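You operate a simulated robot arm through the tools that you are given. There is no shell and no other tool.

Carry out the task below with a simulated robot arm. There is one attempt and no reset: what you move stays moved.

Task
Wash and rinse the cream spacer, then set it on the second peg.
Fine: pump soap into the wash basin three times first; leave the other spacers.

It is judged by the outcome, as a careful person would: the job done as asked, and still so three seconds after it is handed in. It fails if anything else is knocked over, pushed out of place, dropped, spilled or broken.

Robot
A 6-joint arm with a two-finger gripper, fixed in place. Base frame: the origin is on the floor under the middle of its stand, x ahead of it, y to its left, z up; the work surface is at about z = 780. Lengths are in mm, angles in rad, forces in N, time in s.
It reaches about 1572 mm from its shoulder. Its first joint turns from -2.897 to 2.897 rad. Payload 2.45 kg.
Tool frame: the origin (TCP) lies between the finger pads and is the grasp point; the fingertips stand 20 mm ahead of it; z points along the fingers, y is the line along which they close. The gripper opens to 140 mm; its body begins 168 mm behind the TCP.
Orientation is that of the tool frame in the base frame, as a unit quaternion [x, y, z, w]. With the fingers straight down and closing along the base's y, the tool's x points along the base's -x, its y along +y and its z along -z.

Tools
- The arm moves only by the tool step_arm. Its arguments are lists of equal length, an entry for each row: "turn": the turn, a rotation vector about the tool's x, y, z in units of 4 degrees (1.0 is 4 degrees), a list of three; "linear": the shift along the tool's x, y, z in units of 30 mm (1.0 is 30 mm), a list of three; "jaw": the gripper command, from -1 (shut) to 1 (fully open), values between in proportion. In form: {"turn": [[ax, ay, az], ...], "linear": [[x, y, z], ...], "jaw": [jaw, ...]}. A call has 1 to 20 rows; each row shifts and turns the commanded pose from where the row before left it, along the tool's axes as they then stand. A call with a number of a shift or a turn outside -1 to 1 is refused whole. A row lasts 0.2 s, in which the tool goes at most 50 mm and 0.15 rad; a call with a longer step from one row to the next is refused whole, and so is a gripper value outside its range. Where a pose cannot be reached the arm comes as near as it can. A force on the tool above 40 N (or 10 N above the force at the start of the call, whichever is more), or a blocked arm, ends the call early, and 0.2 s more pass. Each finger travels about 45 mm/s and halts on what it meets, pressing with about 43 N; the grip force reading is that of the motor and also rises with nothing between the fingers. The clock runs only during rows and for 0.2 s after the last one: add rows that do not move to give the fingers time. The reply holds the time, the measured pose of the TCP, the force on the tool along the base axes, the opening and the grip force, in the units named above and with some noise, with the torque about the TCP (base axes, N m) and any sound that the robot's microphone picked up.
- Cameras (640 x 400 px; columns grow to the right, rows downward): "scene" is fixed at [49.4, 501, 1527.1]; the picture's right is [-0.55, -0.83, 0.00], its down [-0.49, 0.33, -0.81] and it looks along [0.67, -0.45, -0.59] (base axes); focal length 352 px, centre (320, 200). "wrist" rides on the gripper at [78, 11, -209] in the tool frame; the picture's right is [-0.14, 0.99, 0.00], its down [-0.92, -0.13, -0.37] and it looks along [-0.36, -0.05, 0.93] (tool axes); focal length 280 px, centre (320, 200). There is no depth. A picture from a camera that has moved, and an enlarged one, comes with that camera's place and axes in the base frame and with its lens.
- camera(camera): a new picture of that camera. It takes no simulated time.
- zoom(camera, box): a new picture of the part [left, top, right, bottom] of that camera's present view, enlarged. It takes no simulated time.
- sign_off(): hands the job in; it is judged then, once.

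Nothing tells you positions but the pictures and the camera data. Unless the task says otherwise, let go and move clear before handing in.

The tools are called after "Request:" as name(argument=value, ...) on one line, values as JSON. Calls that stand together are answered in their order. step_arm: Moves the arm, as the interface text tells. Its arguments: {"type":"object","properties":{"turn":{"type":"array","items":{"type":"array","items":{"type":"number"}}},"linear":{"type":"array","items":{"type":"array","items":{"type":"number"}}},"jaw":{"type":"array","items":{"type":"number"}}},"required":["turn","linear","jaw"]} The other tools are called the same way: camera (camera) takes a picture; zoom (camera, box) takes an enlarged picture of a part of a camera's view; sign_off () hands the job in.

At the start:

```text
time_s: 0.0
position: [769.6, 89.3, 1249.2]
ee_rot: [0.0, 1.0, 0.0, -0.001]
contact_force: [0.6, -0.4, 0.6]
ft_torque: [0.01, -0.01, 0.02]
gripper_width: 140.0
gripper_force: 0.1
```

scene: 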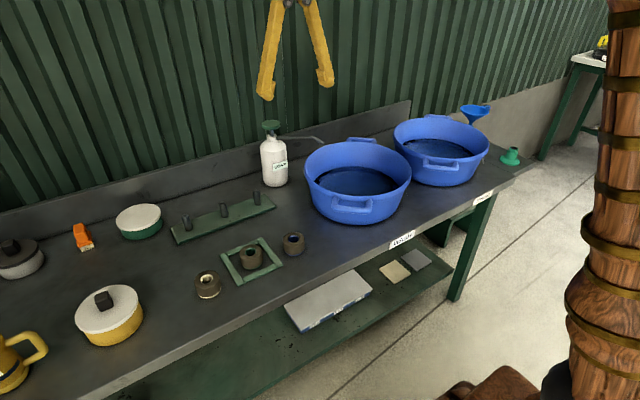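
wrist: 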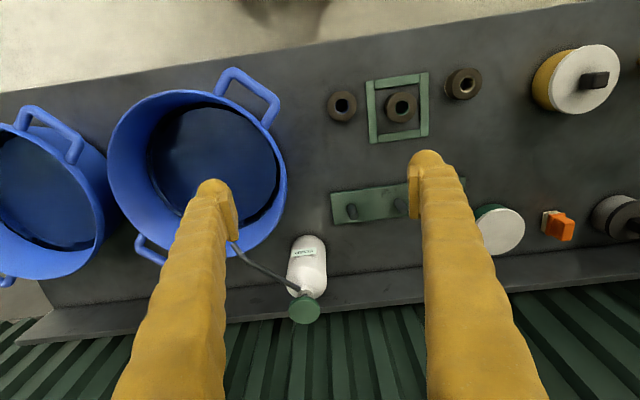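

I see a bench with two blue basins, a soap bottle with a pump, a three-peg rack, and three dark spacers, one of them inside a green frame. I'll zoom in first to find the cream one and read the labels.

Request:
zoom(camera="scene", box=[160, 170, 320, 310])

Request:
zoom(camera="scene", box=[240, 100, 500, 260])

Request:
zoom(camera="wrist", box=[310, 50, 510, 240])

Request:
zoom(camera="wrist", box=[0, 50, 340, 330])

```text
2.86 times, centred on (240, 240) of scene
camera zoom: at [49.4, 501.0, 1527.1], right [-0.55, -0.83, 0.0], down [-0.49, 0.33, -0.81], along [0.67, -0.45, -0.59], focal length 1005 px, centre (549, 86)
```

zoom: 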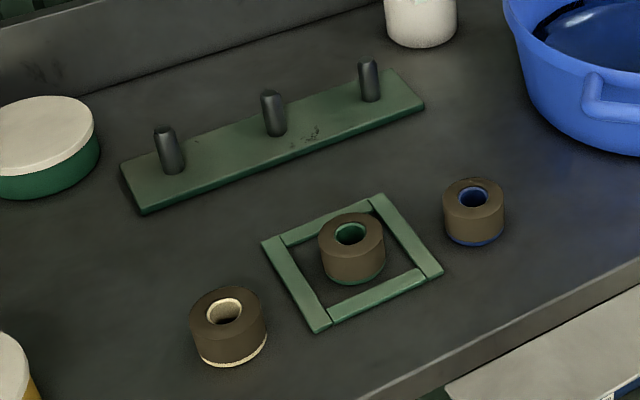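

```text
2.46 times, centred on (370, 180) of scene
camera zoom: at [49.4, 501.0, 1527.1], right [-0.55, -0.83, 0.0], down [-0.49, 0.33, -0.81], along [0.67, -0.45, -0.59], focal length 866 px, centre (197, 249)
```

zoom: 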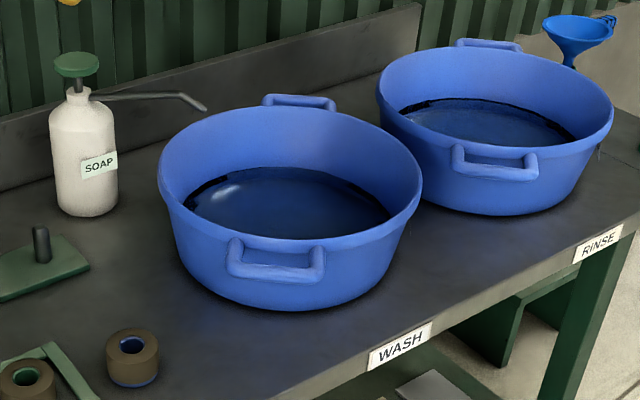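

```text
2.11 times, centred on (410, 145) of wrist
camera zoom: at [691.8, 99.4, 1457.4], right [0.14, 0.99, 0.0], down [0.92, -0.13, 0.37], along [0.36, -0.05, -0.93], focal length 590 px, centre (130, 316)
```

zoom: 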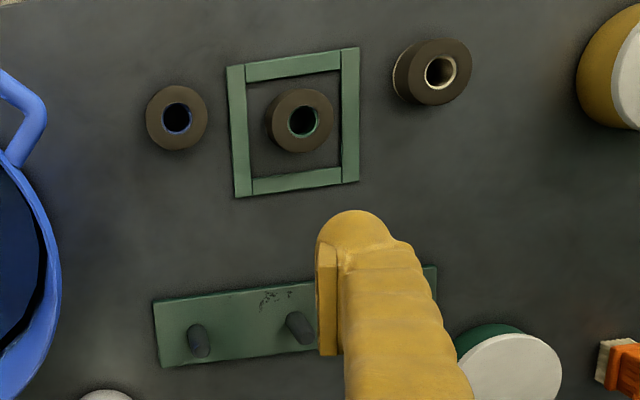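

```text
1.43 times, centred on (170, 190) of wrist
camera zoom: at [691.8, 99.4, 1457.4], right [0.14, 0.99, 0.0], down [0.92, -0.13, 0.37], along [0.36, -0.05, -0.93], focal length 401 px, centre (534, 214)
```

zoom: 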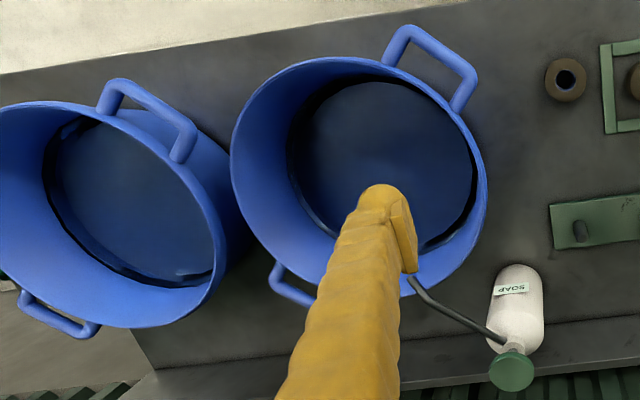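

The cream spacer is the one nearest the pots, at about (725, 404), and WASH is the nearer of the two basins. The pump head looks to be near (1060, 20, 1044). I'll move over the soap spout and basin to see how they line up.

Request:
step_arm(turn=[[0, 0, 0], [0, 0, 0], [0, 0, 0], [0, 0, 0], [0, 0, 0], [0, 0, 0], [0, 0, 0], [0, 0, 0], [0, 0, 0]], linear=[[-0.3, -0.85, 0], [-0.3, -0.85, 0], [-0.3, -0.85, 0], [-0.3, -0.85, 0], [-0.3, -0.85, 0], [-0.3, -0.85, 0], [-0.3, -0.85, 0], [-0.3, -0.85, 0], [0, 0, 0]], jaw=[1, 1, 1, 1, 1, 1, 1, 1, 1])

Request:
camera(camera="wrist")

Request:
camera(camera="scene")

```text
time_s: 2.0
position: [841.6, -115.6, 1249.7]
ee_rot: [0.0, 1.0, 0.0, 0.001]
contact_force: [-0.1, -0.1, 0.6]
ft_torque: [-0.02, 0.02, 0.03]
gripper_width: 140.1
gripper_force: 0.0
```

```text
taken
camera wrist: at [764.7, -104.8, 1457.6], right [0.14, 0.99, 0.0], down [0.92, -0.13, 0.37], along [0.36, -0.05, -0.93], focal length 280 px, centre (320, 200)
```

wrist: 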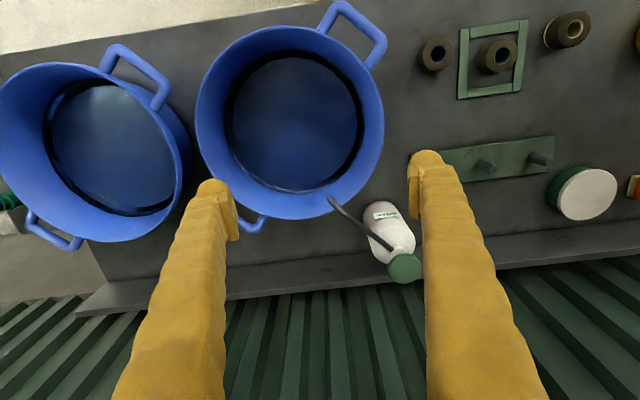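

```text
taken
```

scene: 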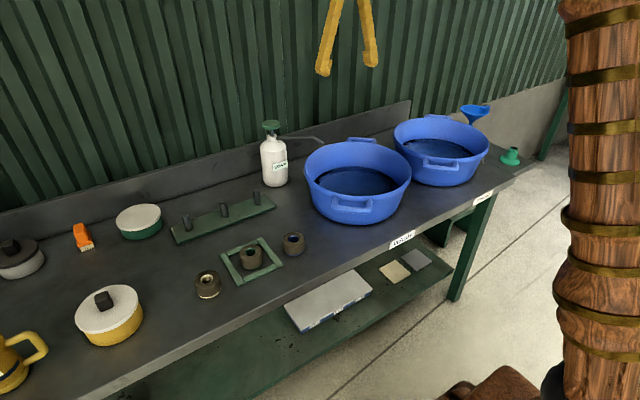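

The spout tip appears to end near the far rim of the wash basin. I'll zoom in to measure that.

Request:
zoom(camera="wrist", box=[180, 20, 440, 300])

Request:
zoom(camera="scene", box=[250, 110, 420, 230])

Request:
zoom(camera="wrist", box=[300, 170, 440, 290])

```text
1.43 times, centred on (310, 160) of wrist
camera zoom: at [764.7, -104.8, 1457.6], right [0.14, 0.99, 0.0], down [0.92, -0.13, 0.37], along [0.36, -0.05, -0.93], focal length 401 px, centre (334, 257)
```

zoom: 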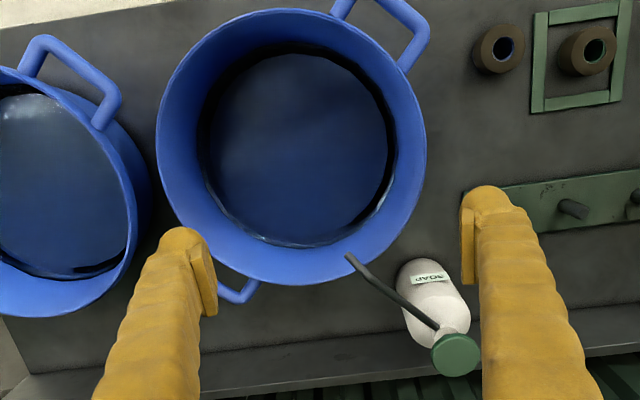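

```text
3.33 times, centred on (335, 170) of scene
camera zoom: at [49.4, 501.0, 1527.1], right [-0.55, -0.83, 0.0], down [-0.49, 0.33, -0.81], along [0.67, -0.45, -0.59], focal length 1173 px, centre (270, 300)
```

zoom: 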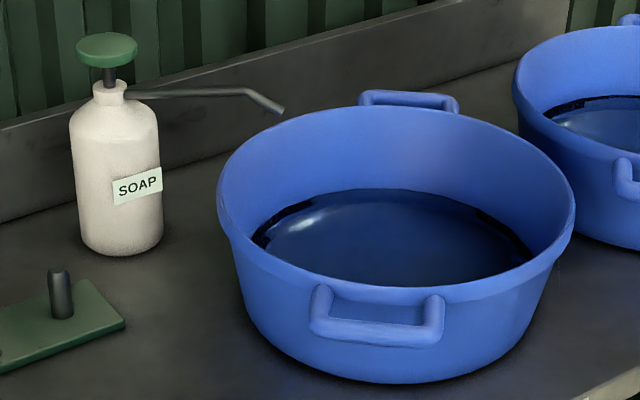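

```text
3.33 times, centred on (370, 230) of wrist
camera zoom: at [764.7, -104.8, 1457.6], right [0.14, 0.99, 0.0], down [0.92, -0.13, 0.37], along [0.36, -0.05, -0.93], focal length 935 px, centre (153, 100)
```

zoom: 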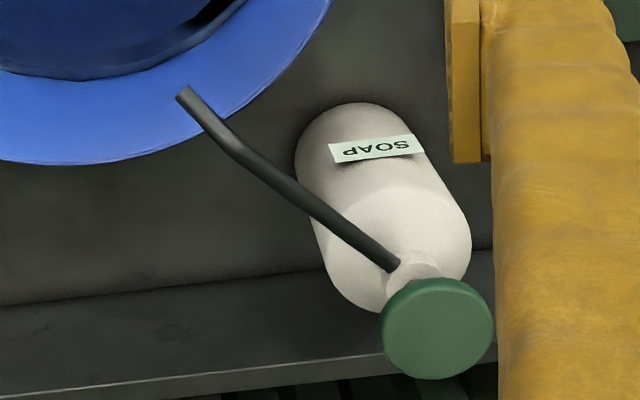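

The spout tip works out at about (951, -114, 974), inside the wash basin rim. The basin centre is near (832, -168), with the rim at z≈917 and a radius of about 174. The pump head is near (1094, 9, 1020). I'll close the fingers and move above the pump head.

Request:
step_arm(turn=[[0, 0, 0], [0, 0, 0], [0, 0, 0], [0, 0, 0], [0, 0, 0], [0, 0, 0], [0, 0, 0], [0, 0, 0], [0, 0, 0], [0, 0, 0], [0, 0, 0], [0, 0, 0], [0, 0, 0], [0, 0, 0]], linear=[[-0.933, 0.461, 0], [-0.933, 0.461, 0], [-0.933, 0.461, 0], [-0.933, 0.461, 0], [-0.933, 0.461, 0], [-0.933, 0.461, 0], [-0.933, 0.461, 0], [-0.933, 0.461, 0], [-0.933, 0.461, 0], [0, 0, 1], [0, 0, 1], [0, 0, 1], [0, 0, 1], [0, 0, 0]], jaw=[-1, -1, -1, -1, -1, -1, -1, -1, -1, -1, -1, -1, -1, -1])

Request:
camera(camera="wrist")

Request:
zoom(camera="scene", box=[200, 50, 380, 200])

```text
time_s: 5.0
position: [1091.5, 9.1, 1128.3]
ee_rot: [0.0, 1.0, -0.001, -0.001]
contact_force: [0.5, 0.4, -0.7]
ft_torque: [0.01, 0.03, 0.01]
gripper_width: 0.0
gripper_force: 29.7
```

```text
taken
camera wrist: at [1014.8, 20.1, 1337.3], right [0.14, 0.99, 0.0], down [0.92, -0.13, 0.37], along [0.37, -0.05, -0.93], focal length 280 px, centre (320, 200)
```

wrist: 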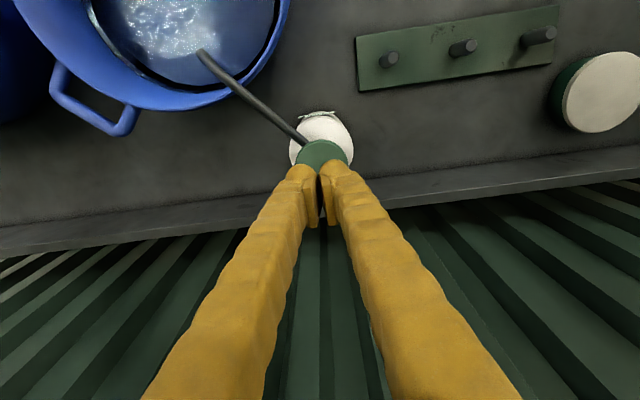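

```text
2.67 times, centred on (290, 125) of scene
camera zoom: at [49.4, 501.0, 1527.1], right [-0.55, -0.83, 0.0], down [-0.49, 0.33, -0.81], along [0.67, -0.45, -0.59], focal length 938 px, centre (400, 400)
```

zoom: 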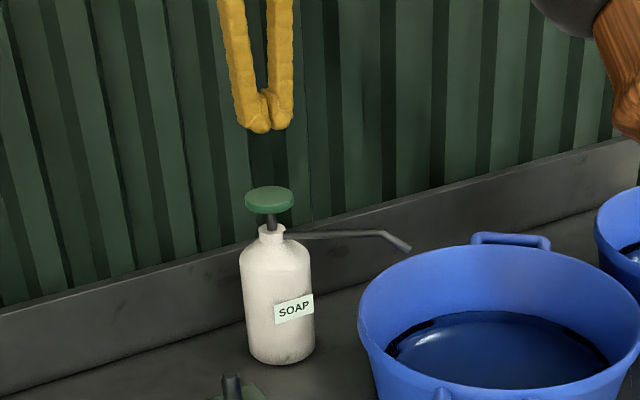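

The fingers are centred above the pump head. I'll come down in small steps and watch the force.

Request:
step_arm(turn=[[0, 0, 0], [0, 0, 0], [0, 0, 0], [0, 0, 0], [0, 0, 0], [0, 0, 0], [0, 0, 0], [0, 0, 0]], linear=[[-0.06, 0.01, 0.8], [0, 0, 0.8], [0, 0, 0.7], [0, 0, 0.2], [0, 0, 0.15], [0, 0, 0.15], [0, 0, 0.15], [0, 0, 0]], jaw=[-1, -1, -1, -1, -1, -1, -1, -1])

Request:
zoom(camera="scene", box=[200, 50, 380, 200])

```text
time_s: 6.8
position: [1095.1, 8.2, 1039.2]
ee_rot: [0.0, 1.0, 0.0, 0.0]
contact_force: [-0.5, 0.3, 0.1]
ft_torque: [0.0, -0.02, 0.0]
gripper_width: 0.1
gripper_force: 29.5
```

```text
2.67 times, centred on (290, 125) of scene
camera zoom: at [49.4, 501.0, 1527.1], right [-0.55, -0.83, 0.0], down [-0.49, 0.33, -0.81], along [0.67, -0.45, -0.59], focal length 938 px, centre (400, 400)
```

zoom: 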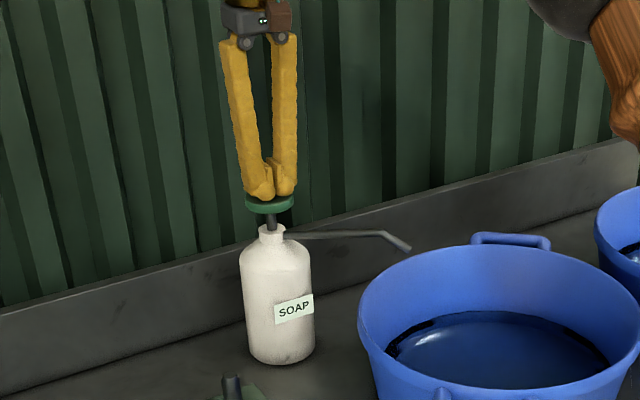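

The fingertips are right at the top of the head with no force yet. I'll press slowly from here.

Request:
step_arm(turn=[[0, 0, 0], [0, 0, 0], [0, 0, 0], [0, 0, 0], [0, 0, 0], [0, 0, 0]], linear=[[0, 0, 0.1], [0, 0, 0.1], [0, 0, 0.1], [0, 0, 0.1], [0, 0, 0.1], [0, 0, 0]], jaw=[-1, -1, -1, -1, -1, -1])

Request:
zoom(camera="scene", box=[200, 50, 380, 200])

```text
time_s: 8.2
position: [1095.9, 8.9, 1025.6]
ee_rot: [0.001, 1.0, 0.0, 0.0]
contact_force: [0.5, -0.3, 2.8]
ft_torque: [0.0, -0.04, -0.04]
gripper_width: 6.1
gripper_force: 29.4
```

```text
2.67 times, centred on (290, 125) of scene
camera zoom: at [49.4, 501.0, 1527.1], right [-0.55, -0.83, 0.0], down [-0.49, 0.33, -0.81], along [0.67, -0.45, -0.59], focal length 938 px, centre (400, 400)
```

zoom: 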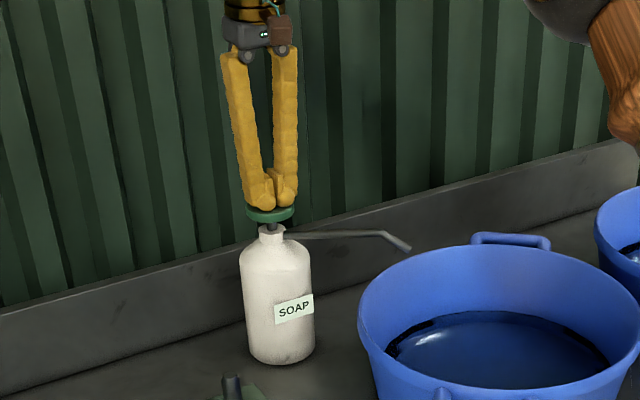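

The head is moving down with light resistance (2.8 N). I'll keep pressing toward the end of its stroke.

Request:
step_arm(turn=[[0, 0, 0], [0, 0, 0], [0, 0, 0], [0, 0, 0], [0, 0, 0]], linear=[[0, 0, 0.1], [0, 0, 0.1], [0, 0, 0.1], [0, 0, 0.1], [0, 0, 0]], jaw=[-1, -1, -1, -1, -1])

Request:
zoom(camera="scene", box=[200, 50, 380, 200])

Request:
camera(camera="wrist")

```text
time_s: 9.4
position: [1095.1, 8.7, 1015.7]
ee_rot: [0.0, 1.0, 0.0, 0.001]
contact_force: [5.7, 0.3, 14.8]
ft_torque: [0.02, -0.09, -0.01]
gripper_width: 5.9
gripper_force: 28.8
heard: click
```

```text
2.67 times, centred on (290, 125) of scene
camera zoom: at [49.4, 501.0, 1527.1], right [-0.55, -0.83, 0.0], down [-0.49, 0.33, -0.81], along [0.67, -0.45, -0.59], focal length 938 px, centre (400, 400)
```

zoom: 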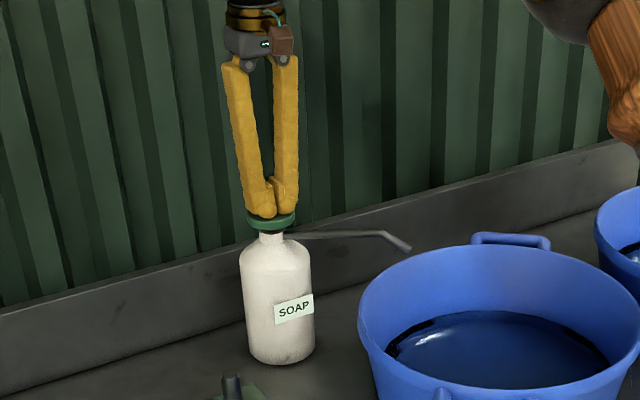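

```text
taken
camera wrist: at [1017.3, 19.8, 1222.8], right [0.14, 0.99, 0.0], down [0.92, -0.13, 0.37], along [0.37, -0.05, -0.93], focal length 280 px, centre (320, 200)
```

wrist: 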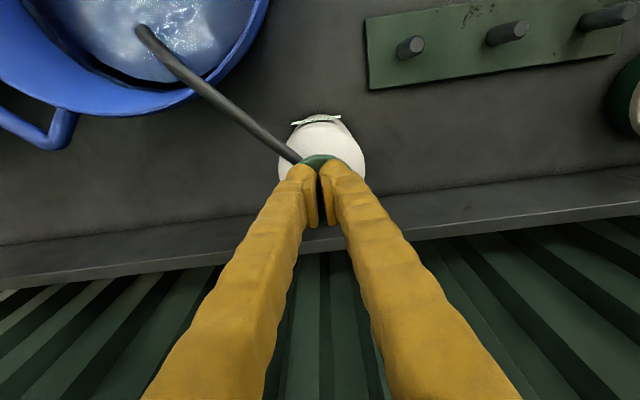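

I heard a click, so that's one full stroke. I'll lift gently and check that the head springs back and the bottle stays put.

Request:
step_arm(turn=[[0, 0, 0], [0, 0, 0], [0, 0, 0], [0, 0, 0], [0, 0, 0], [0, 0, 0]], linear=[[0, 0, -0.2], [0, 0, -0.2], [0, 0, -0.2], [0, 0, -0.2], [0, 0, -0.2], [0, 0, 0]], jaw=[-1, -1, -1, -1, -1, -1])

Request:
zoom(camera="scene", box=[200, 50, 380, 200])

```text
time_s: 10.8
position: [1094.7, 8.7, 1044.4]
ee_rot: [0.0, 1.0, 0.0, -0.001]
contact_force: [0.5, -0.2, 0.3]
ft_torque: [0.02, 0.01, -0.02]
gripper_width: 0.1
gripper_force: 28.8
```

```text
2.67 times, centred on (290, 125) of scene
camera zoom: at [49.4, 501.0, 1527.1], right [-0.55, -0.83, 0.0], down [-0.49, 0.33, -0.81], along [0.67, -0.45, -0.59], focal length 938 px, centre (400, 400)
```

zoom: 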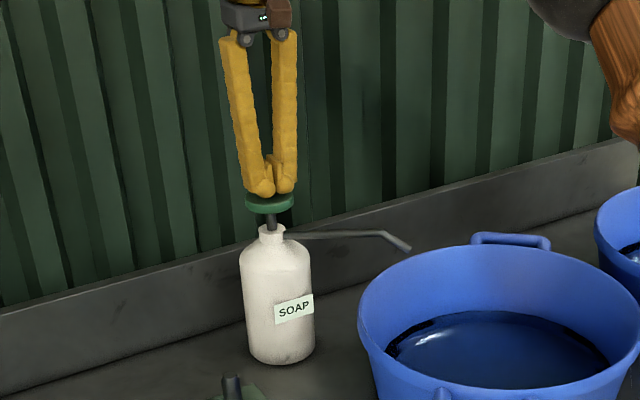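

The head returned and the bottle hasn't moved. Next is the second stroke.

Request:
step_arm(turn=[[0, 0, 0], [0, 0, 0], [0, 0, 0], [0, 0, 0], [0, 0, 0], [0, 0, 0], [0, 0, 0], [0, 0, 0], [0, 0, 0]], linear=[[0, 0, 0.15], [0, 0, 0.15], [0, 0, 0.15], [0, 0, 0.15], [0, 0, 0.1], [0, 0, 0.1], [0, 0, 0.1], [0, 0, 0.1], [0, 0, 0]], jaw=[-1, -1, -1, -1, -1, -1, -1, -1, -1])

```text
time_s: 12.8
position: [1093.5, 8.1, 1014.4]
ee_rot: [0.0, 1.0, 0.0, -0.001]
contact_force: [-4.8, 0.2, 19.7]
ft_torque: [0.0, 0.08, 0.01]
gripper_width: 5.8
gripper_force: 29.5
heard: click
```

That's the second click. I'll release all the way, then do the third stroke.

Request:
step_arm(turn=[[0, 0, 0], [0, 0, 0], [0, 0, 0], [0, 0, 0], [0, 0, 0], [0, 0, 0], [0, 0, 0]], linear=[[0, 0, -0.2], [0, 0, -0.2], [0, 0, -0.2], [0, 0, -0.2], [0, 0, -0.2], [0, 0, -0.05], [0, 0, 0]], jaw=[-1, -1, -1, -1, -1, -1, -1])

Request:
zoom(camera="scene", box=[200, 50, 380, 200])

```text
time_s: 14.4
position: [1093.5, 8.5, 1045.3]
ee_rot: [0.0, 1.0, 0.0, 0.0]
contact_force: [0.4, -0.1, -0.5]
ft_torque: [-0.03, 0.01, 0.02]
gripper_width: 0.0
gripper_force: 29.4
```

```text
2.67 times, centred on (290, 125) of scene
camera zoom: at [49.4, 501.0, 1527.1], right [-0.55, -0.83, 0.0], down [-0.49, 0.33, -0.81], along [0.67, -0.45, -0.59], focal length 938 px, centre (400, 400)
```

zoom: 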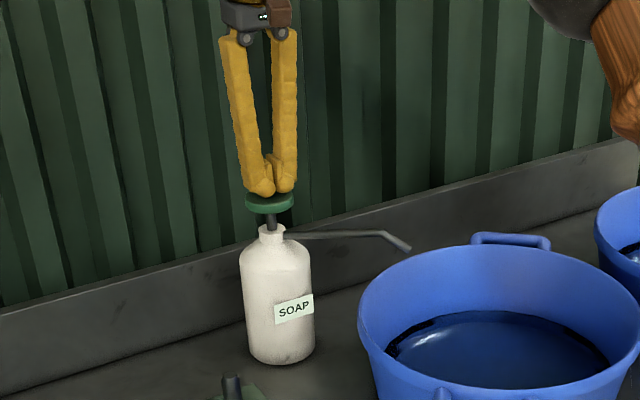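

The head is back at full height and the bottle is steady. This is the third stroke.

Request:
step_arm(turn=[[0, 0, 0], [0, 0, 0], [0, 0, 0], [0, 0, 0], [0, 0, 0], [0, 0, 0], [0, 0, 0], [0, 0, 0], [0, 0, 0]], linear=[[0, 0, 0.15], [0, 0, 0.15], [0, 0, 0.15], [0, 0, 0.15], [0, 0, 0.12], [0, 0, 0.11], [0, 0, 0.1], [0, 0, 0.1], [0, 0, 0]], jaw=[-1, -1, -1, -1, -1, -1, -1, -1, -1])

```text
time_s: 16.4
position: [1095.6, 8.9, 1014.6]
ee_rot: [0.0, 1.0, 0.0, 0.0]
contact_force: [0.3, -1.3, 9.9]
ft_torque: [-0.02, -0.02, -0.04]
gripper_width: 6.1
gripper_force: 30.1
heard: click
```

That's three clicks, so the soap is done. I'll raise straight up and check the bottle and the wash water.

Request:
step_arm(turn=[[0, 0, 0], [0, 0, 0], [0, 0, 0], [0, 0, 0], [0, 0, 0], [0, 0, 0], [0, 0, 0], [0, 0, 0], [0, 0, 0]], linear=[[0, 0, -0.3], [0, 0, -0.5], [0, 0, -1], [0, 0, -1], [0, 0, -1], [0, 0, -1], [0, 0, -1], [0, 0, -1], [0, 0, 0]], jaw=[-1, -1, -1, -1, -1, -1, -1, -1, -1])

Request:
zoom(camera="scene", box=[240, 90, 500, 260])

Request:
camera(camera="wrist")

```text
time_s: 18.4
position: [1095.0, 7.6, 1218.7]
ee_rot: [0.001, 1.0, -0.001, 0.0]
contact_force: [-0.1, -0.1, 0.3]
ft_torque: [-0.03, 0.0, 0.01]
gripper_width: 0.0
gripper_force: 29.5
```

```text
2.35 times, centred on (370, 175) of scene
camera zoom: at [49.4, 501.0, 1527.1], right [-0.55, -0.83, 0.0], down [-0.49, 0.33, -0.81], along [0.67, -0.45, -0.59], focal length 828 px, centre (202, 259)
```

zoom: 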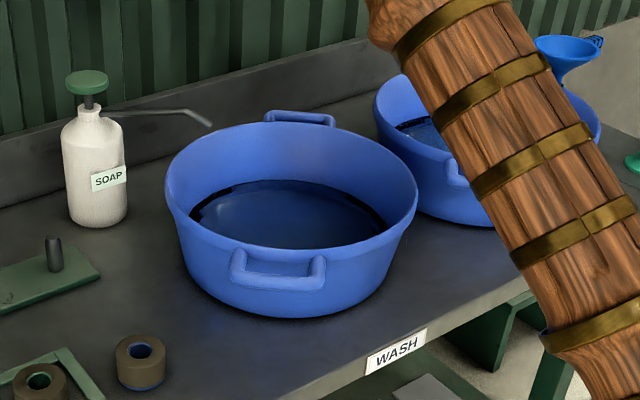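

```text
taken
camera wrist: at [1016.7, 19.0, 1426.1], right [0.14, 0.99, 0.0], down [0.92, -0.13, 0.37], along [0.36, -0.05, -0.93], focal length 280 px, centre (320, 200)
```

wrist: 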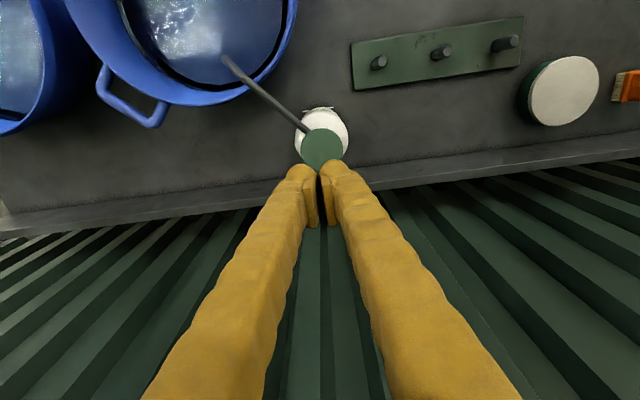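

Nothing has been disturbed. Next I'll move above the cream spacer and open the gripper on the way.

Request:
step_arm(turn=[[0, 0, 0], [0, 0, 0], [0, 0, 0], [0, 0, 0], [0, 0, 0], [0, 0, 0], [0, 0, 0], [0, 0, 0], [0, 0, 0], [0, 0, 0], [0, 0, 0], [0, 0, 0], [0, 0, 0], [0, 0, 0], [0, 0, 0], [0, 0, 0]], linear=[[0.874, 0.938, 0], [0.874, 0.938, 0], [0.874, 0.938, 0], [0.874, 0.938, 0], [0.874, 0.938, 0], [0.874, 0.938, 0], [0.874, 0.938, 0], [0.874, 0.938, 0], [0.874, 0.938, 0], [0.874, 0.938, 0], [0.874, 0.938, 0], [0.874, 0.938, 0], [0.874, 0.938, 0], [0.874, 0.938, 0], [0, 0, 0], [0, 0, 0]], jaw=[1, 1, 1, 1, 1, 1, 1, 1, 1, 1, 1, 1, 1, 1, 1, 1])

Request:
camera(camera="wrist")

Request:
camera(camera="scene")

```text
time_s: 21.8
position: [728.1, 404.3, 1217.6]
ee_rot: [0.0, 1.0, 0.0, 0.0]
contact_force: [0.1, 0.0, -0.6]
ft_torque: [0.02, 0.02, -0.04]
gripper_width: 140.1
gripper_force: 0.0
```

```text
taken
camera wrist: at [650.7, 414.6, 1426.5], right [0.14, 0.99, 0.0], down [0.92, -0.13, 0.37], along [0.36, -0.05, -0.93], focal length 280 px, centre (320, 200)
```

wrist: 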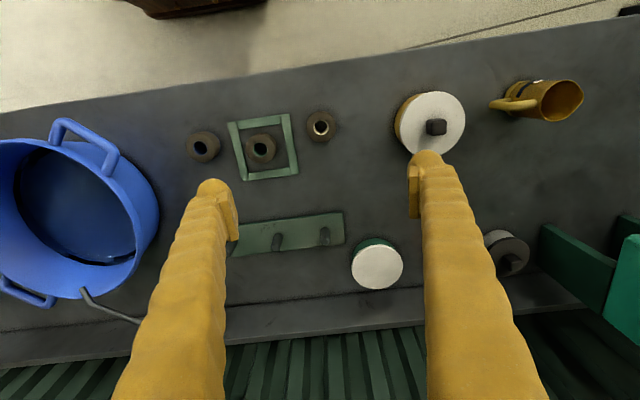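

```text
taken
```

scene: 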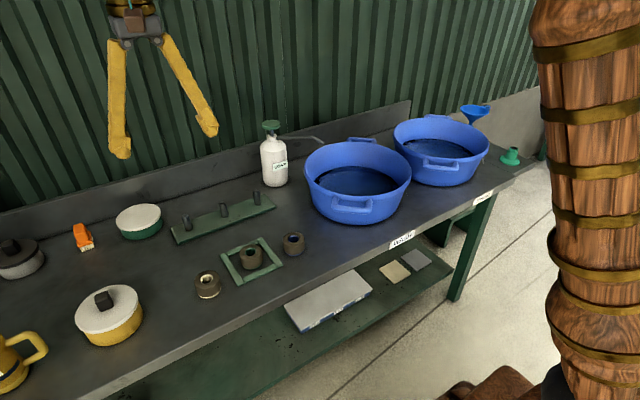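

Request:
zoom(camera="wrist", box=[220, 90, 420, 260])

Request:
zoom(camera="scene", box=[160, 180, 320, 310])

```text
2.35 times, centred on (320, 175) of wrist
camera zoom: at [650.7, 414.6, 1426.5], right [0.14, 0.99, 0.0], down [0.92, -0.13, 0.37], along [0.36, -0.05, -0.93], focal length 660 px, centre (320, 259)
```

zoom: 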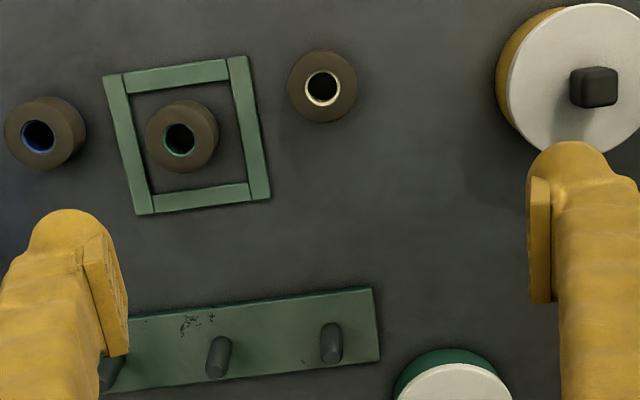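

```text
3.08 times, centred on (240, 245) of scene
camera zoom: at [49.4, 501.0, 1527.1], right [-0.55, -0.83, 0.0], down [-0.49, 0.33, -0.81], along [0.67, -0.45, -0.59], focal length 1083 px, centre (566, 62)
```

zoom: 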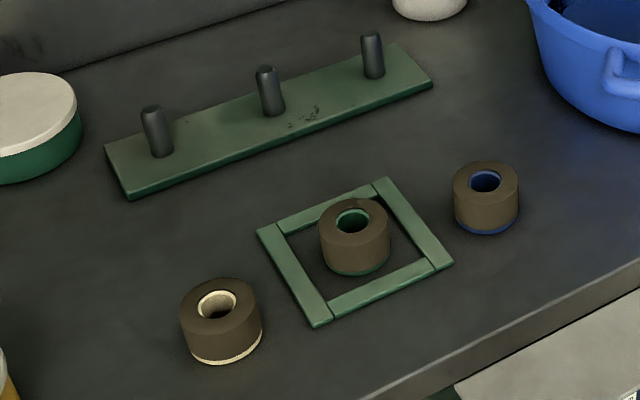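

The cream spacer is at about (723, 405), with its top near z≈823, about 65 mm across and 43 mm tall. The green frame's edge is near y≈345, so a finger closing along y would pass close to it. I'll turn the gripper 90° to close along x.

Request:
step_arm(turn=[[0, 0, 1], [0, 0, 1], [0, 0, 1], [0, 0, 1], [0, 0, 1], [0, 0, 1], [0, 0, 1], [0, 0, 1], [0, 0, 1], [0, 0, 1], [0, 0, 1], [0, 0, 1], [0, 0, 1], [0, 0, 1], [0, 0, 1], [0, 0, 1], [0, 0, 1], [0, 0, 1], [0, 0, 1], [0, 0, 1]], linear=[[0, 0, 0], [0, 0, 0], [0, 0, 0], [0, 0, 0], [0, 0, 0], [0, 0, 0], [0, 0, 0], [0, 0, 0], [0, 0, 0], [0, 0, 0], [0, 0, 0], [0, 0, 0], [0, 0, 0], [0, 0, 0], [0, 0, 0], [0, 0, 0], [0, 0, 0], [0, 0, 0], [0, 0, 0], [0, 0, 0]], jaw=[1, 1, 1, 1, 1, 1, 1, 1, 1, 1, 1, 1, 1, 1, 1, 1, 1, 1, 1, 1])

```text
time_s: 26.0
position: [729.0, 401.8, 1218.2]
ee_rot: [0.643, 0.766, 0.0, 0.0]
contact_force: [0.2, 0.0, -0.5]
ft_torque: [-0.05, 0.0, -0.01]
gripper_width: 140.1
gripper_force: 0.1
```

Request:
step_arm(turn=[[0, 0, 1], [0, 0, 1], [0, 0, 0.5], [0, 0, 0], [0, 0, 0], [0, 0, 0], [0, 0, 0], [0, 0, 0], [0, 0, 0], [0, 0, 0], [0, 0, 0]], linear=[[0, 0, 0], [0, 0, 0], [0, 0, 0], [0, 0, 1], [0, 0, 1], [0, 0, 1], [0, 0, 1], [0, 0, 1], [0, 0, 1], [0.05, -0.15, 1], [0, 0, 0]], jaw=[1, 1, 1, 1, 1, 1, 1, 1, 1, 1, 1])

Request:
camera(camera="wrist")

Request:
camera(camera="scene")

```text
time_s: 28.4
position: [722.7, 404.0, 1009.5]
ee_rot: [0.707, 0.707, 0.0, -0.001]
contact_force: [0.0, -0.6, 0.2]
ft_torque: [0.01, 0.02, -0.01]
gripper_width: 139.8
gripper_force: 0.0
```

```text
taken
camera wrist: at [735.6, 482.1, 1217.4], right [0.99, -0.14, 0.0], down [-0.13, -0.92, 0.37], along [-0.05, -0.37, -0.93], focal length 280 px, centre (320, 200)
```

wrist: 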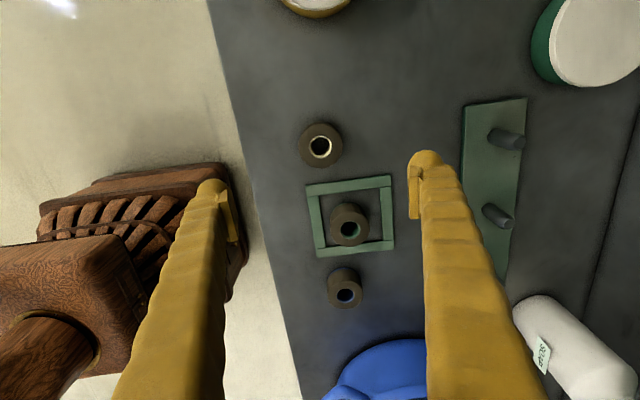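

```text
taken
```

scene: 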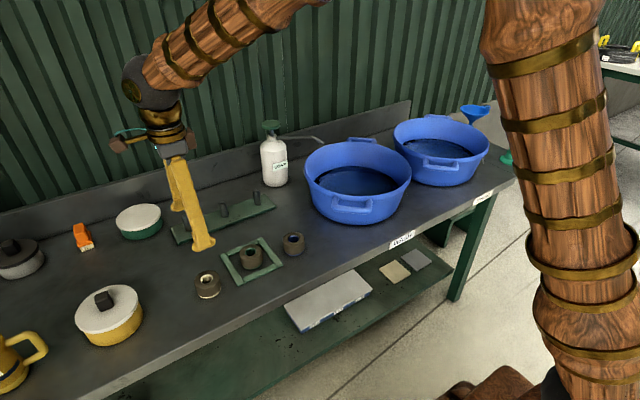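

Request:
zoom(camera="wrist", box=[270, 100, 420, 270])

```text
2.35 times, centred on (345, 185) of wrist
camera zoom: at [735.6, 482.1, 1217.4], right [0.99, -0.14, 0.0], down [-0.13, -0.92, 0.37], along [-0.05, -0.37, -0.93], focal length 660 px, centre (261, 235)
```

zoom: 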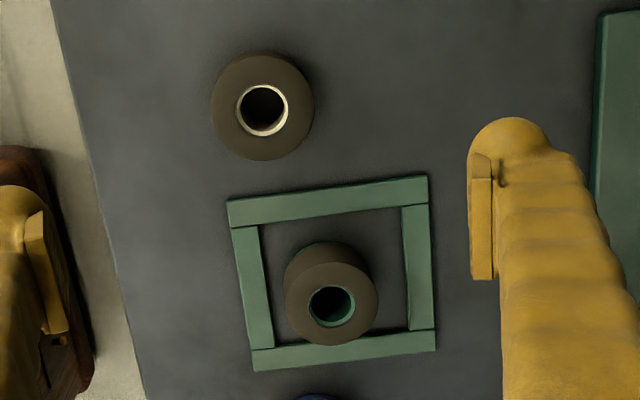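

The spacer top is centred near (725, 407) and the fingers straddle it along x. I'll lower to just above it and check again.

Request:
step_arm(turn=[[0, 0, 0], [0, 0, 0], [0, 0, 0], [0, 0, 0], [0, 0, 0], [0, 0, 0], [0, 0, 0]], linear=[[0.09, 0.08, 0.9], [0, 0, 0.9], [0, 0, 0.9], [0, 0, 0.9], [0, 0, 0.9], [0, 0, 0.7], [0, 0, 0]], jaw=[1, 1, 1, 1, 1, 1, 1])

Request:
camera(camera="wrist")

Request:
zoom(camera="scene", box=[140, 190, 300, 310])

```text
time_s: 30.0
position: [727.2, 406.0, 851.9]
ee_rot: [0.707, 0.707, 0.0, 0.0]
contact_force: [0.4, 0.7, -0.2]
ft_torque: [-0.01, 0.03, -0.01]
gripper_width: 140.1
gripper_force: 0.0
```

```text
taken
camera wrist: at [738.8, 484.5, 1060.7], right [0.99, -0.14, 0.0], down [-0.13, -0.92, 0.37], along [-0.05, -0.37, -0.93], focal length 280 px, centre (320, 200)
```

wrist: 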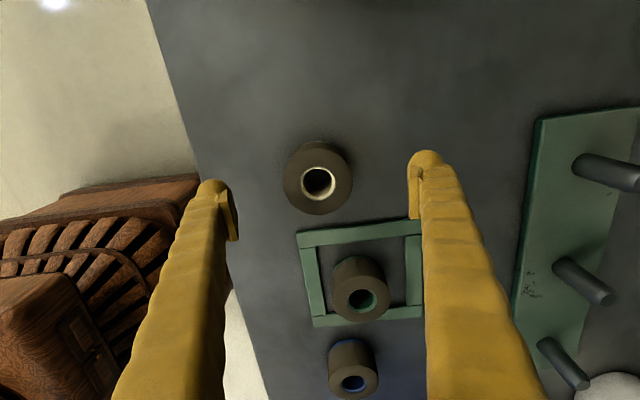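

```text
3.33 times, centred on (220, 250) of scene
camera zoom: at [49.4, 501.0, 1527.1], right [-0.55, -0.83, 0.0], down [-0.49, 0.33, -0.81], along [0.67, -0.45, -0.59], focal length 1173 px, centre (653, 33)
```

zoom: 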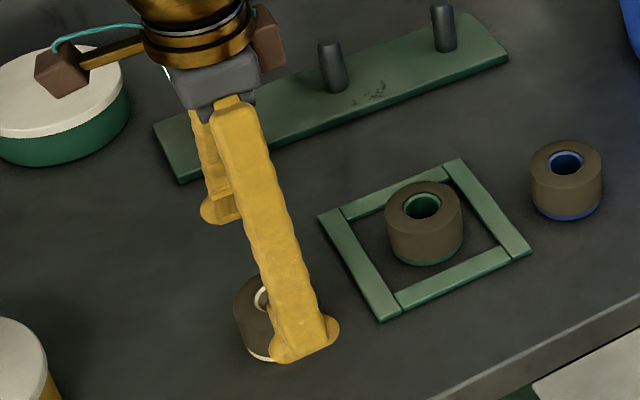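

The spacer is centred between the fingers. I'll lower to grasp height, with the fingertips about 10 mm above the bench, and close.

Request:
step_arm(turn=[[0, 0, 0], [0, 0, 0], [0, 0, 0], [0, 0, 0], [0, 0, 0], [0, 0, 0], [0, 0, 0], [0, 0, 0], [0, 0, 0], [0, 0, 0], [0, 0, 0], [0, 0, 0], [0, 0, 0]], linear=[[0.05, -0.03, 0.5], [0, 0, 0.5], [0, 0, 0.38], [0, 0, 0], [0, 0, 0], [0, 0, 0], [0, 0, 0], [0, 0, 0], [0, 0, 0], [0, 0, 0], [0, 0, 0], [0, 0, 0], [0, 0, 0]], jaw=[1, 1, 1, 1, 0.2, -0.2, -0.3, -1, -1, -1, -1, -1, -1])

Request:
camera(camera="wrist")

Request:
zoom(camera="scene", box=[140, 190, 300, 310])

```text
time_s: 32.8
position: [724.8, 406.8, 810.8]
ee_rot: [0.707, 0.707, 0.0, 0.0]
contact_force: [-0.1, -1.1, 1.7]
ft_torque: [0.02, 0.01, 0.04]
gripper_width: 72.0
gripper_force: 43.0
```

```text
taken
camera wrist: at [736.6, 486.3, 1020.1], right [0.99, -0.14, 0.0], down [-0.13, -0.92, 0.37], along [-0.05, -0.37, -0.93], focal length 280 px, centre (320, 200)
```

wrist: 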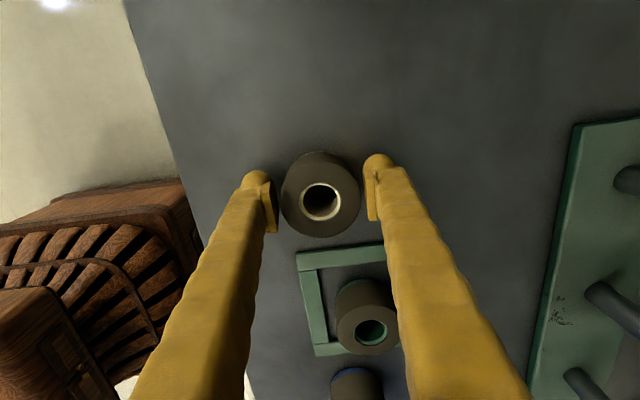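

```text
3.33 times, centred on (220, 250) of scene
camera zoom: at [49.4, 501.0, 1527.1], right [-0.55, -0.83, 0.0], down [-0.49, 0.33, -0.81], along [0.67, -0.45, -0.59], focal length 1173 px, centre (653, 33)
```

zoom: 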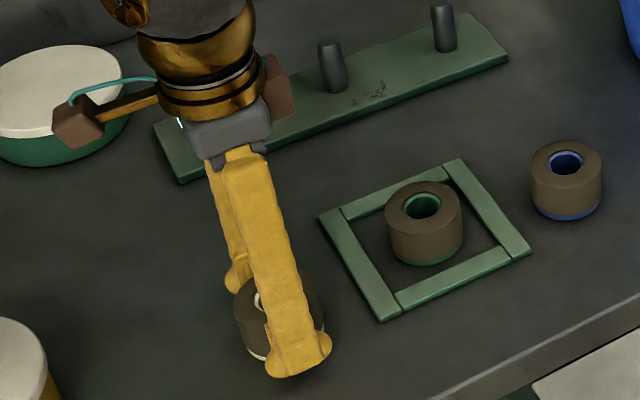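

The fingers stopped at 72 mm with 43 N, so the spacer is held. I'll lift a little to check the grip.

Request:
step_arm(turn=[[0, 0, 0], [0, 0, 0], [0, 0, 0], [0, 0, 0], [0, 0, 0]], linear=[[0, 0, -0.3], [0, 0, -0.5], [0, 0, -0.6], [0, 0, -0.6], [0, 0, 0]], jaw=[-1, -1, -1, -1, -1])

Request:
camera(camera="wrist")

Request:
zoom(camera="scene", box=[140, 170, 300, 290])

```text
time_s: 34.0
position: [725.7, 408.4, 870.7]
ee_rot: [0.707, 0.707, 0.0, 0.001]
contact_force: [0.2, 0.2, -2.3]
ft_torque: [-0.03, 0.01, 0.02]
gripper_width: 72.0
gripper_force: 43.3
```

```text
taken
camera wrist: at [737.3, 485.7, 1078.9], right [0.99, -0.14, 0.0], down [-0.13, -0.92, 0.37], along [-0.05, -0.37, -0.93], focal length 280 px, centre (320, 200)
```

wrist: 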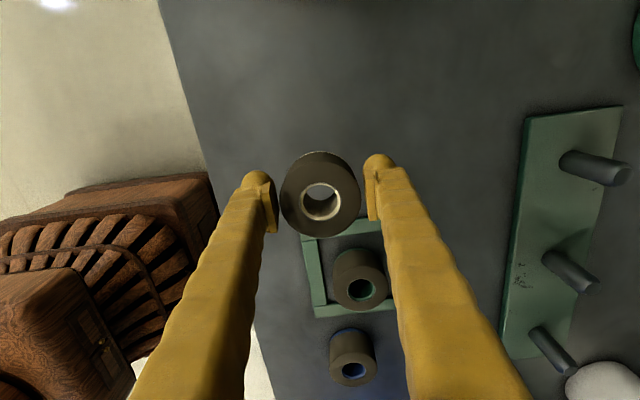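

```text
3.33 times, centred on (220, 230) of scene
camera zoom: at [49.4, 501.0, 1527.1], right [-0.55, -0.83, 0.0], down [-0.49, 0.33, -0.81], along [0.67, -0.45, -0.59], focal length 1173 px, centre (653, 100)
```

zoom: 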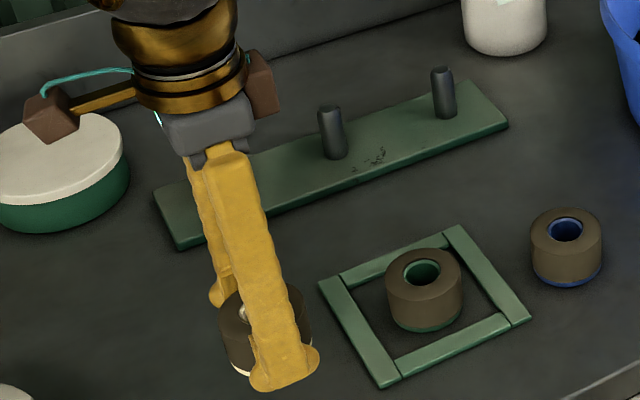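

The spacer lifted cleanly. I'll raise it and carry it over the wash basin, where the water surface looks to be at about z≈860.

Request:
step_arm(turn=[[0, 0, 0], [0, 0, 0], [0, 0, 0], [0, 0, 0], [0, 0, 0], [0, 0, 0]], linear=[[0, 0, -0.9], [0, 0, -0.95], [0, 0, -0.95], [0, 0, -0.95], [0, 0, -0.9], [0, 0, 0]], jaw=[-1, -1, -1, -1, -1, -1])

Request:
step_arm(turn=[[0, 0, 0], [0, 0, 0], [0, 0, 0], [0, 0, 0], [0, 0, 0], [0, 0, 0], [0, 0, 0], [0, 0, 0], [0, 0, 0], [0, 0, 0], [0, 0, 0], [0, 0, 0], [0, 0, 0], [0, 0, 0], [0, 0, 0], [0, 0, 0], [0, 0, 0], [0, 0, 0], [0, 0, 0], [0, 0, 0]], linear=[[-0.97, 0.15, 0], [-0.97, 0.15, 0], [-0.97, 0.15, 0], [-0.97, 0.15, 0], [-0.97, 0.15, 0], [-0.97, 0.15, 0], [-0.97, 0.15, 0], [-0.97, 0.15, 0], [-0.97, 0.15, 0], [-0.97, 0.15, 0], [-0.97, 0.15, 0], [-0.97, 0.15, 0], [-0.97, 0.15, 0], [-0.97, 0.15, 0], [-0.97, 0.15, 0], [-0.97, 0.15, 0], [-0.97, 0.15, 0], [-0.97, 0.15, 0], [-0.97, 0.15, 0], [-0.97, 0.15, 0]], jaw=[-1, -1, -1, -1, -1, -1, -1, -1, -1, -1, -1, -1, -1, -1, -1, -1, -1, -1, -1, -1])

Request:
camera(camera="wrist")

Request:
camera(camera="scene")

```text
time_s: 35.4
position: [723.6, 406.8, 1010.1]
ee_rot: [0.707, 0.707, 0.0, 0.0]
contact_force: [-0.4, -0.5, -2.5]
ft_torque: [0.0, 0.04, 0.0]
gripper_width: 71.6
gripper_force: 42.6
```

```text
time_s: 39.6
position: [817.1, -175.1, 1010.0]
ee_rot: [0.708, 0.706, 0.0, 0.0]
contact_force: [-0.1, -0.6, -1.7]
ft_torque: [-0.01, -0.01, 0.01]
gripper_width: 71.3
gripper_force: 42.7
```

```text
taken
camera wrist: at [829.4, -97.0, 1218.7], right [0.99, -0.14, 0.0], down [-0.13, -0.92, 0.37], along [-0.05, -0.36, -0.93], focal length 280 px, centre (320, 200)
```

wrist: 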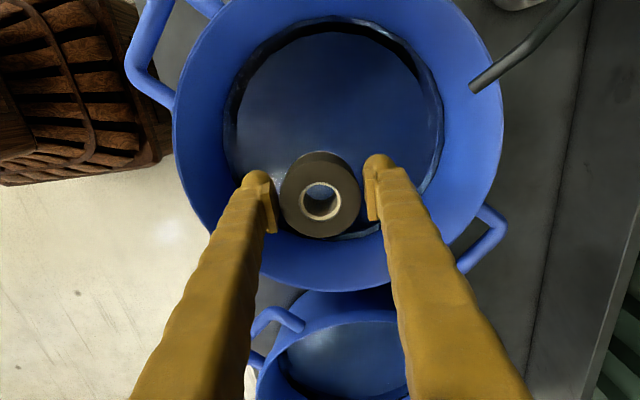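

```text
taken
```

scene: 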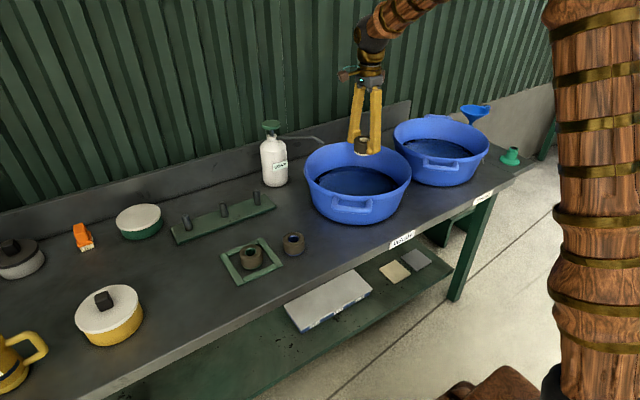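

The spacer is above the wash water, well inside the rim and clear of the spout. I'll lower it slowly into the water.

Request:
step_arm(turn=[[0, 0, 0], [0, 0, 0], [0, 0, 0], [0, 0, 0], [0, 0, 0], [0, 0, 0], [0, 0, 0], [0, 0, 0], [0, 0, 0], [0, 0, 0], [0, 0, 0], [0, 0, 0]], linear=[[0, 0, 0.8], [0, 0, 0.8], [0, 0, 0.8], [0, 0, 0.8], [0, 0, 0.4], [0, 0, 0.4], [0, 0, 0.4], [0, 0, 0.3], [0, 0, 0.3], [0, 0, 0.3], [0, 0, 0.2], [0, 0, 0]], jaw=[-1, -1, -1, -1, -1, -1, -1, -1, -1, -1, -1, -1])

Request:
camera(camera="wrist")

Request:
zoom(camera="scene", box=[280, 90, 440, 240])

```text
time_s: 42.2
position: [815.0, -173.7, 845.5]
ee_rot: [0.707, 0.707, -0.001, 0.0]
contact_force: [-0.3, -0.3, -1.3]
ft_torque: [0.01, 0.02, -0.03]
gripper_width: 71.4
gripper_force: 42.7
```

```text
taken
camera wrist: at [826.9, -96.4, 1053.0], right [0.99, -0.14, 0.0], down [-0.13, -0.92, 0.37], along [-0.05, -0.37, -0.93], focal length 280 px, centre (320, 200)
```

wrist: 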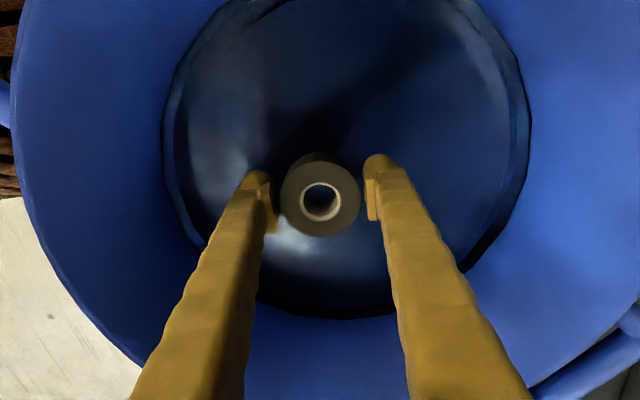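

```text
2.67 times, centred on (360, 165) of scene
camera zoom: at [49.4, 501.0, 1527.1], right [-0.55, -0.83, 0.0], down [-0.49, 0.33, -0.81], along [0.67, -0.45, -0.59], focal length 938 px, centre (213, 293)
```

zoom: 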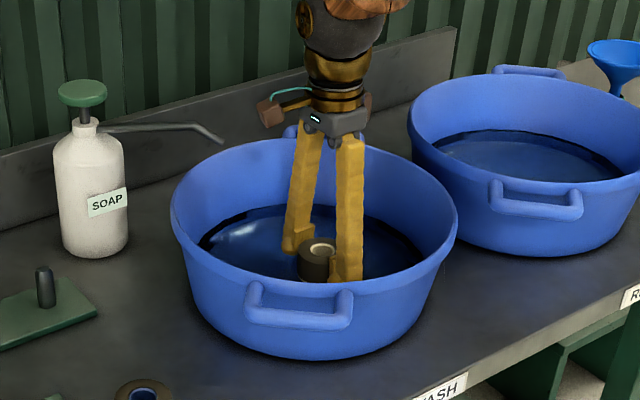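

The lower part of the spacer is in the water but the top still looks out. I'll go down a little further in small steps and watch the force for the basin floor.

Request:
step_arm(turn=[[0, 0, 0], [0, 0, 0], [0, 0, 0], [0, 0, 0], [0, 0, 0]], linear=[[0, 0, 0.13], [0, 0, 0.13], [0, 0, 0.13], [0, 0, 0.1], [0, 0, 0]], jaw=[-1, -1, -1, -1, -1])

Request:
zoom(camera="wrist", box=[220, 100, 420, 280])

Request:
zoom(camera="scene", box=[320, 130, 420, 220])

```text
time_s: 43.4
position: [814.4, -173.7, 828.7]
ee_rot: [0.707, 0.707, 0.001, -0.001]
contact_force: [-0.5, 0.8, -1.6]
ft_torque: [0.02, 0.03, 0.07]
gripper_width: 71.8
gripper_force: 43.2
```

```text
2.22 times, centred on (320, 190) of wrist
camera zoom: at [826.7, -95.9, 1038.1], right [0.99, -0.14, 0.0], down [-0.13, -0.92, 0.37], along [-0.05, -0.36, -0.93], focal length 623 px, centre (320, 222)
```

zoom: 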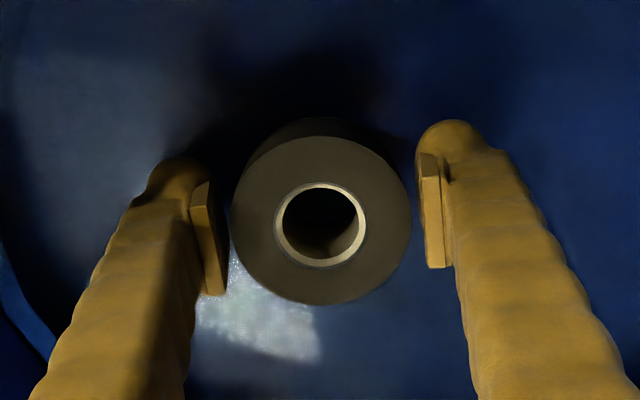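

```text
4.44 times, centred on (370, 175) of scene
camera zoom: at [49.4, 501.0, 1527.1], right [-0.55, -0.83, 0.0], down [-0.49, 0.33, -0.81], along [0.67, -0.45, -0.59], focal length 1564 px, centre (98, 311)
```

zoom: 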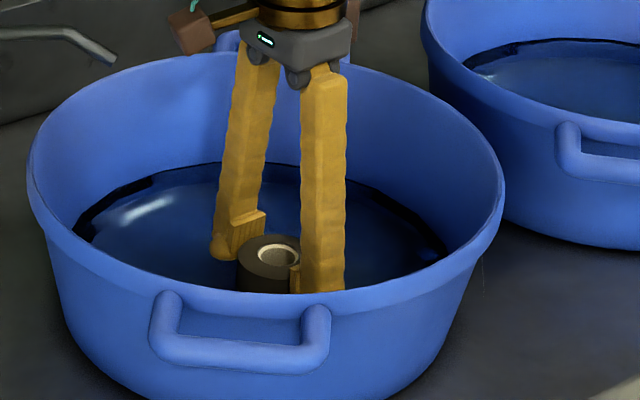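

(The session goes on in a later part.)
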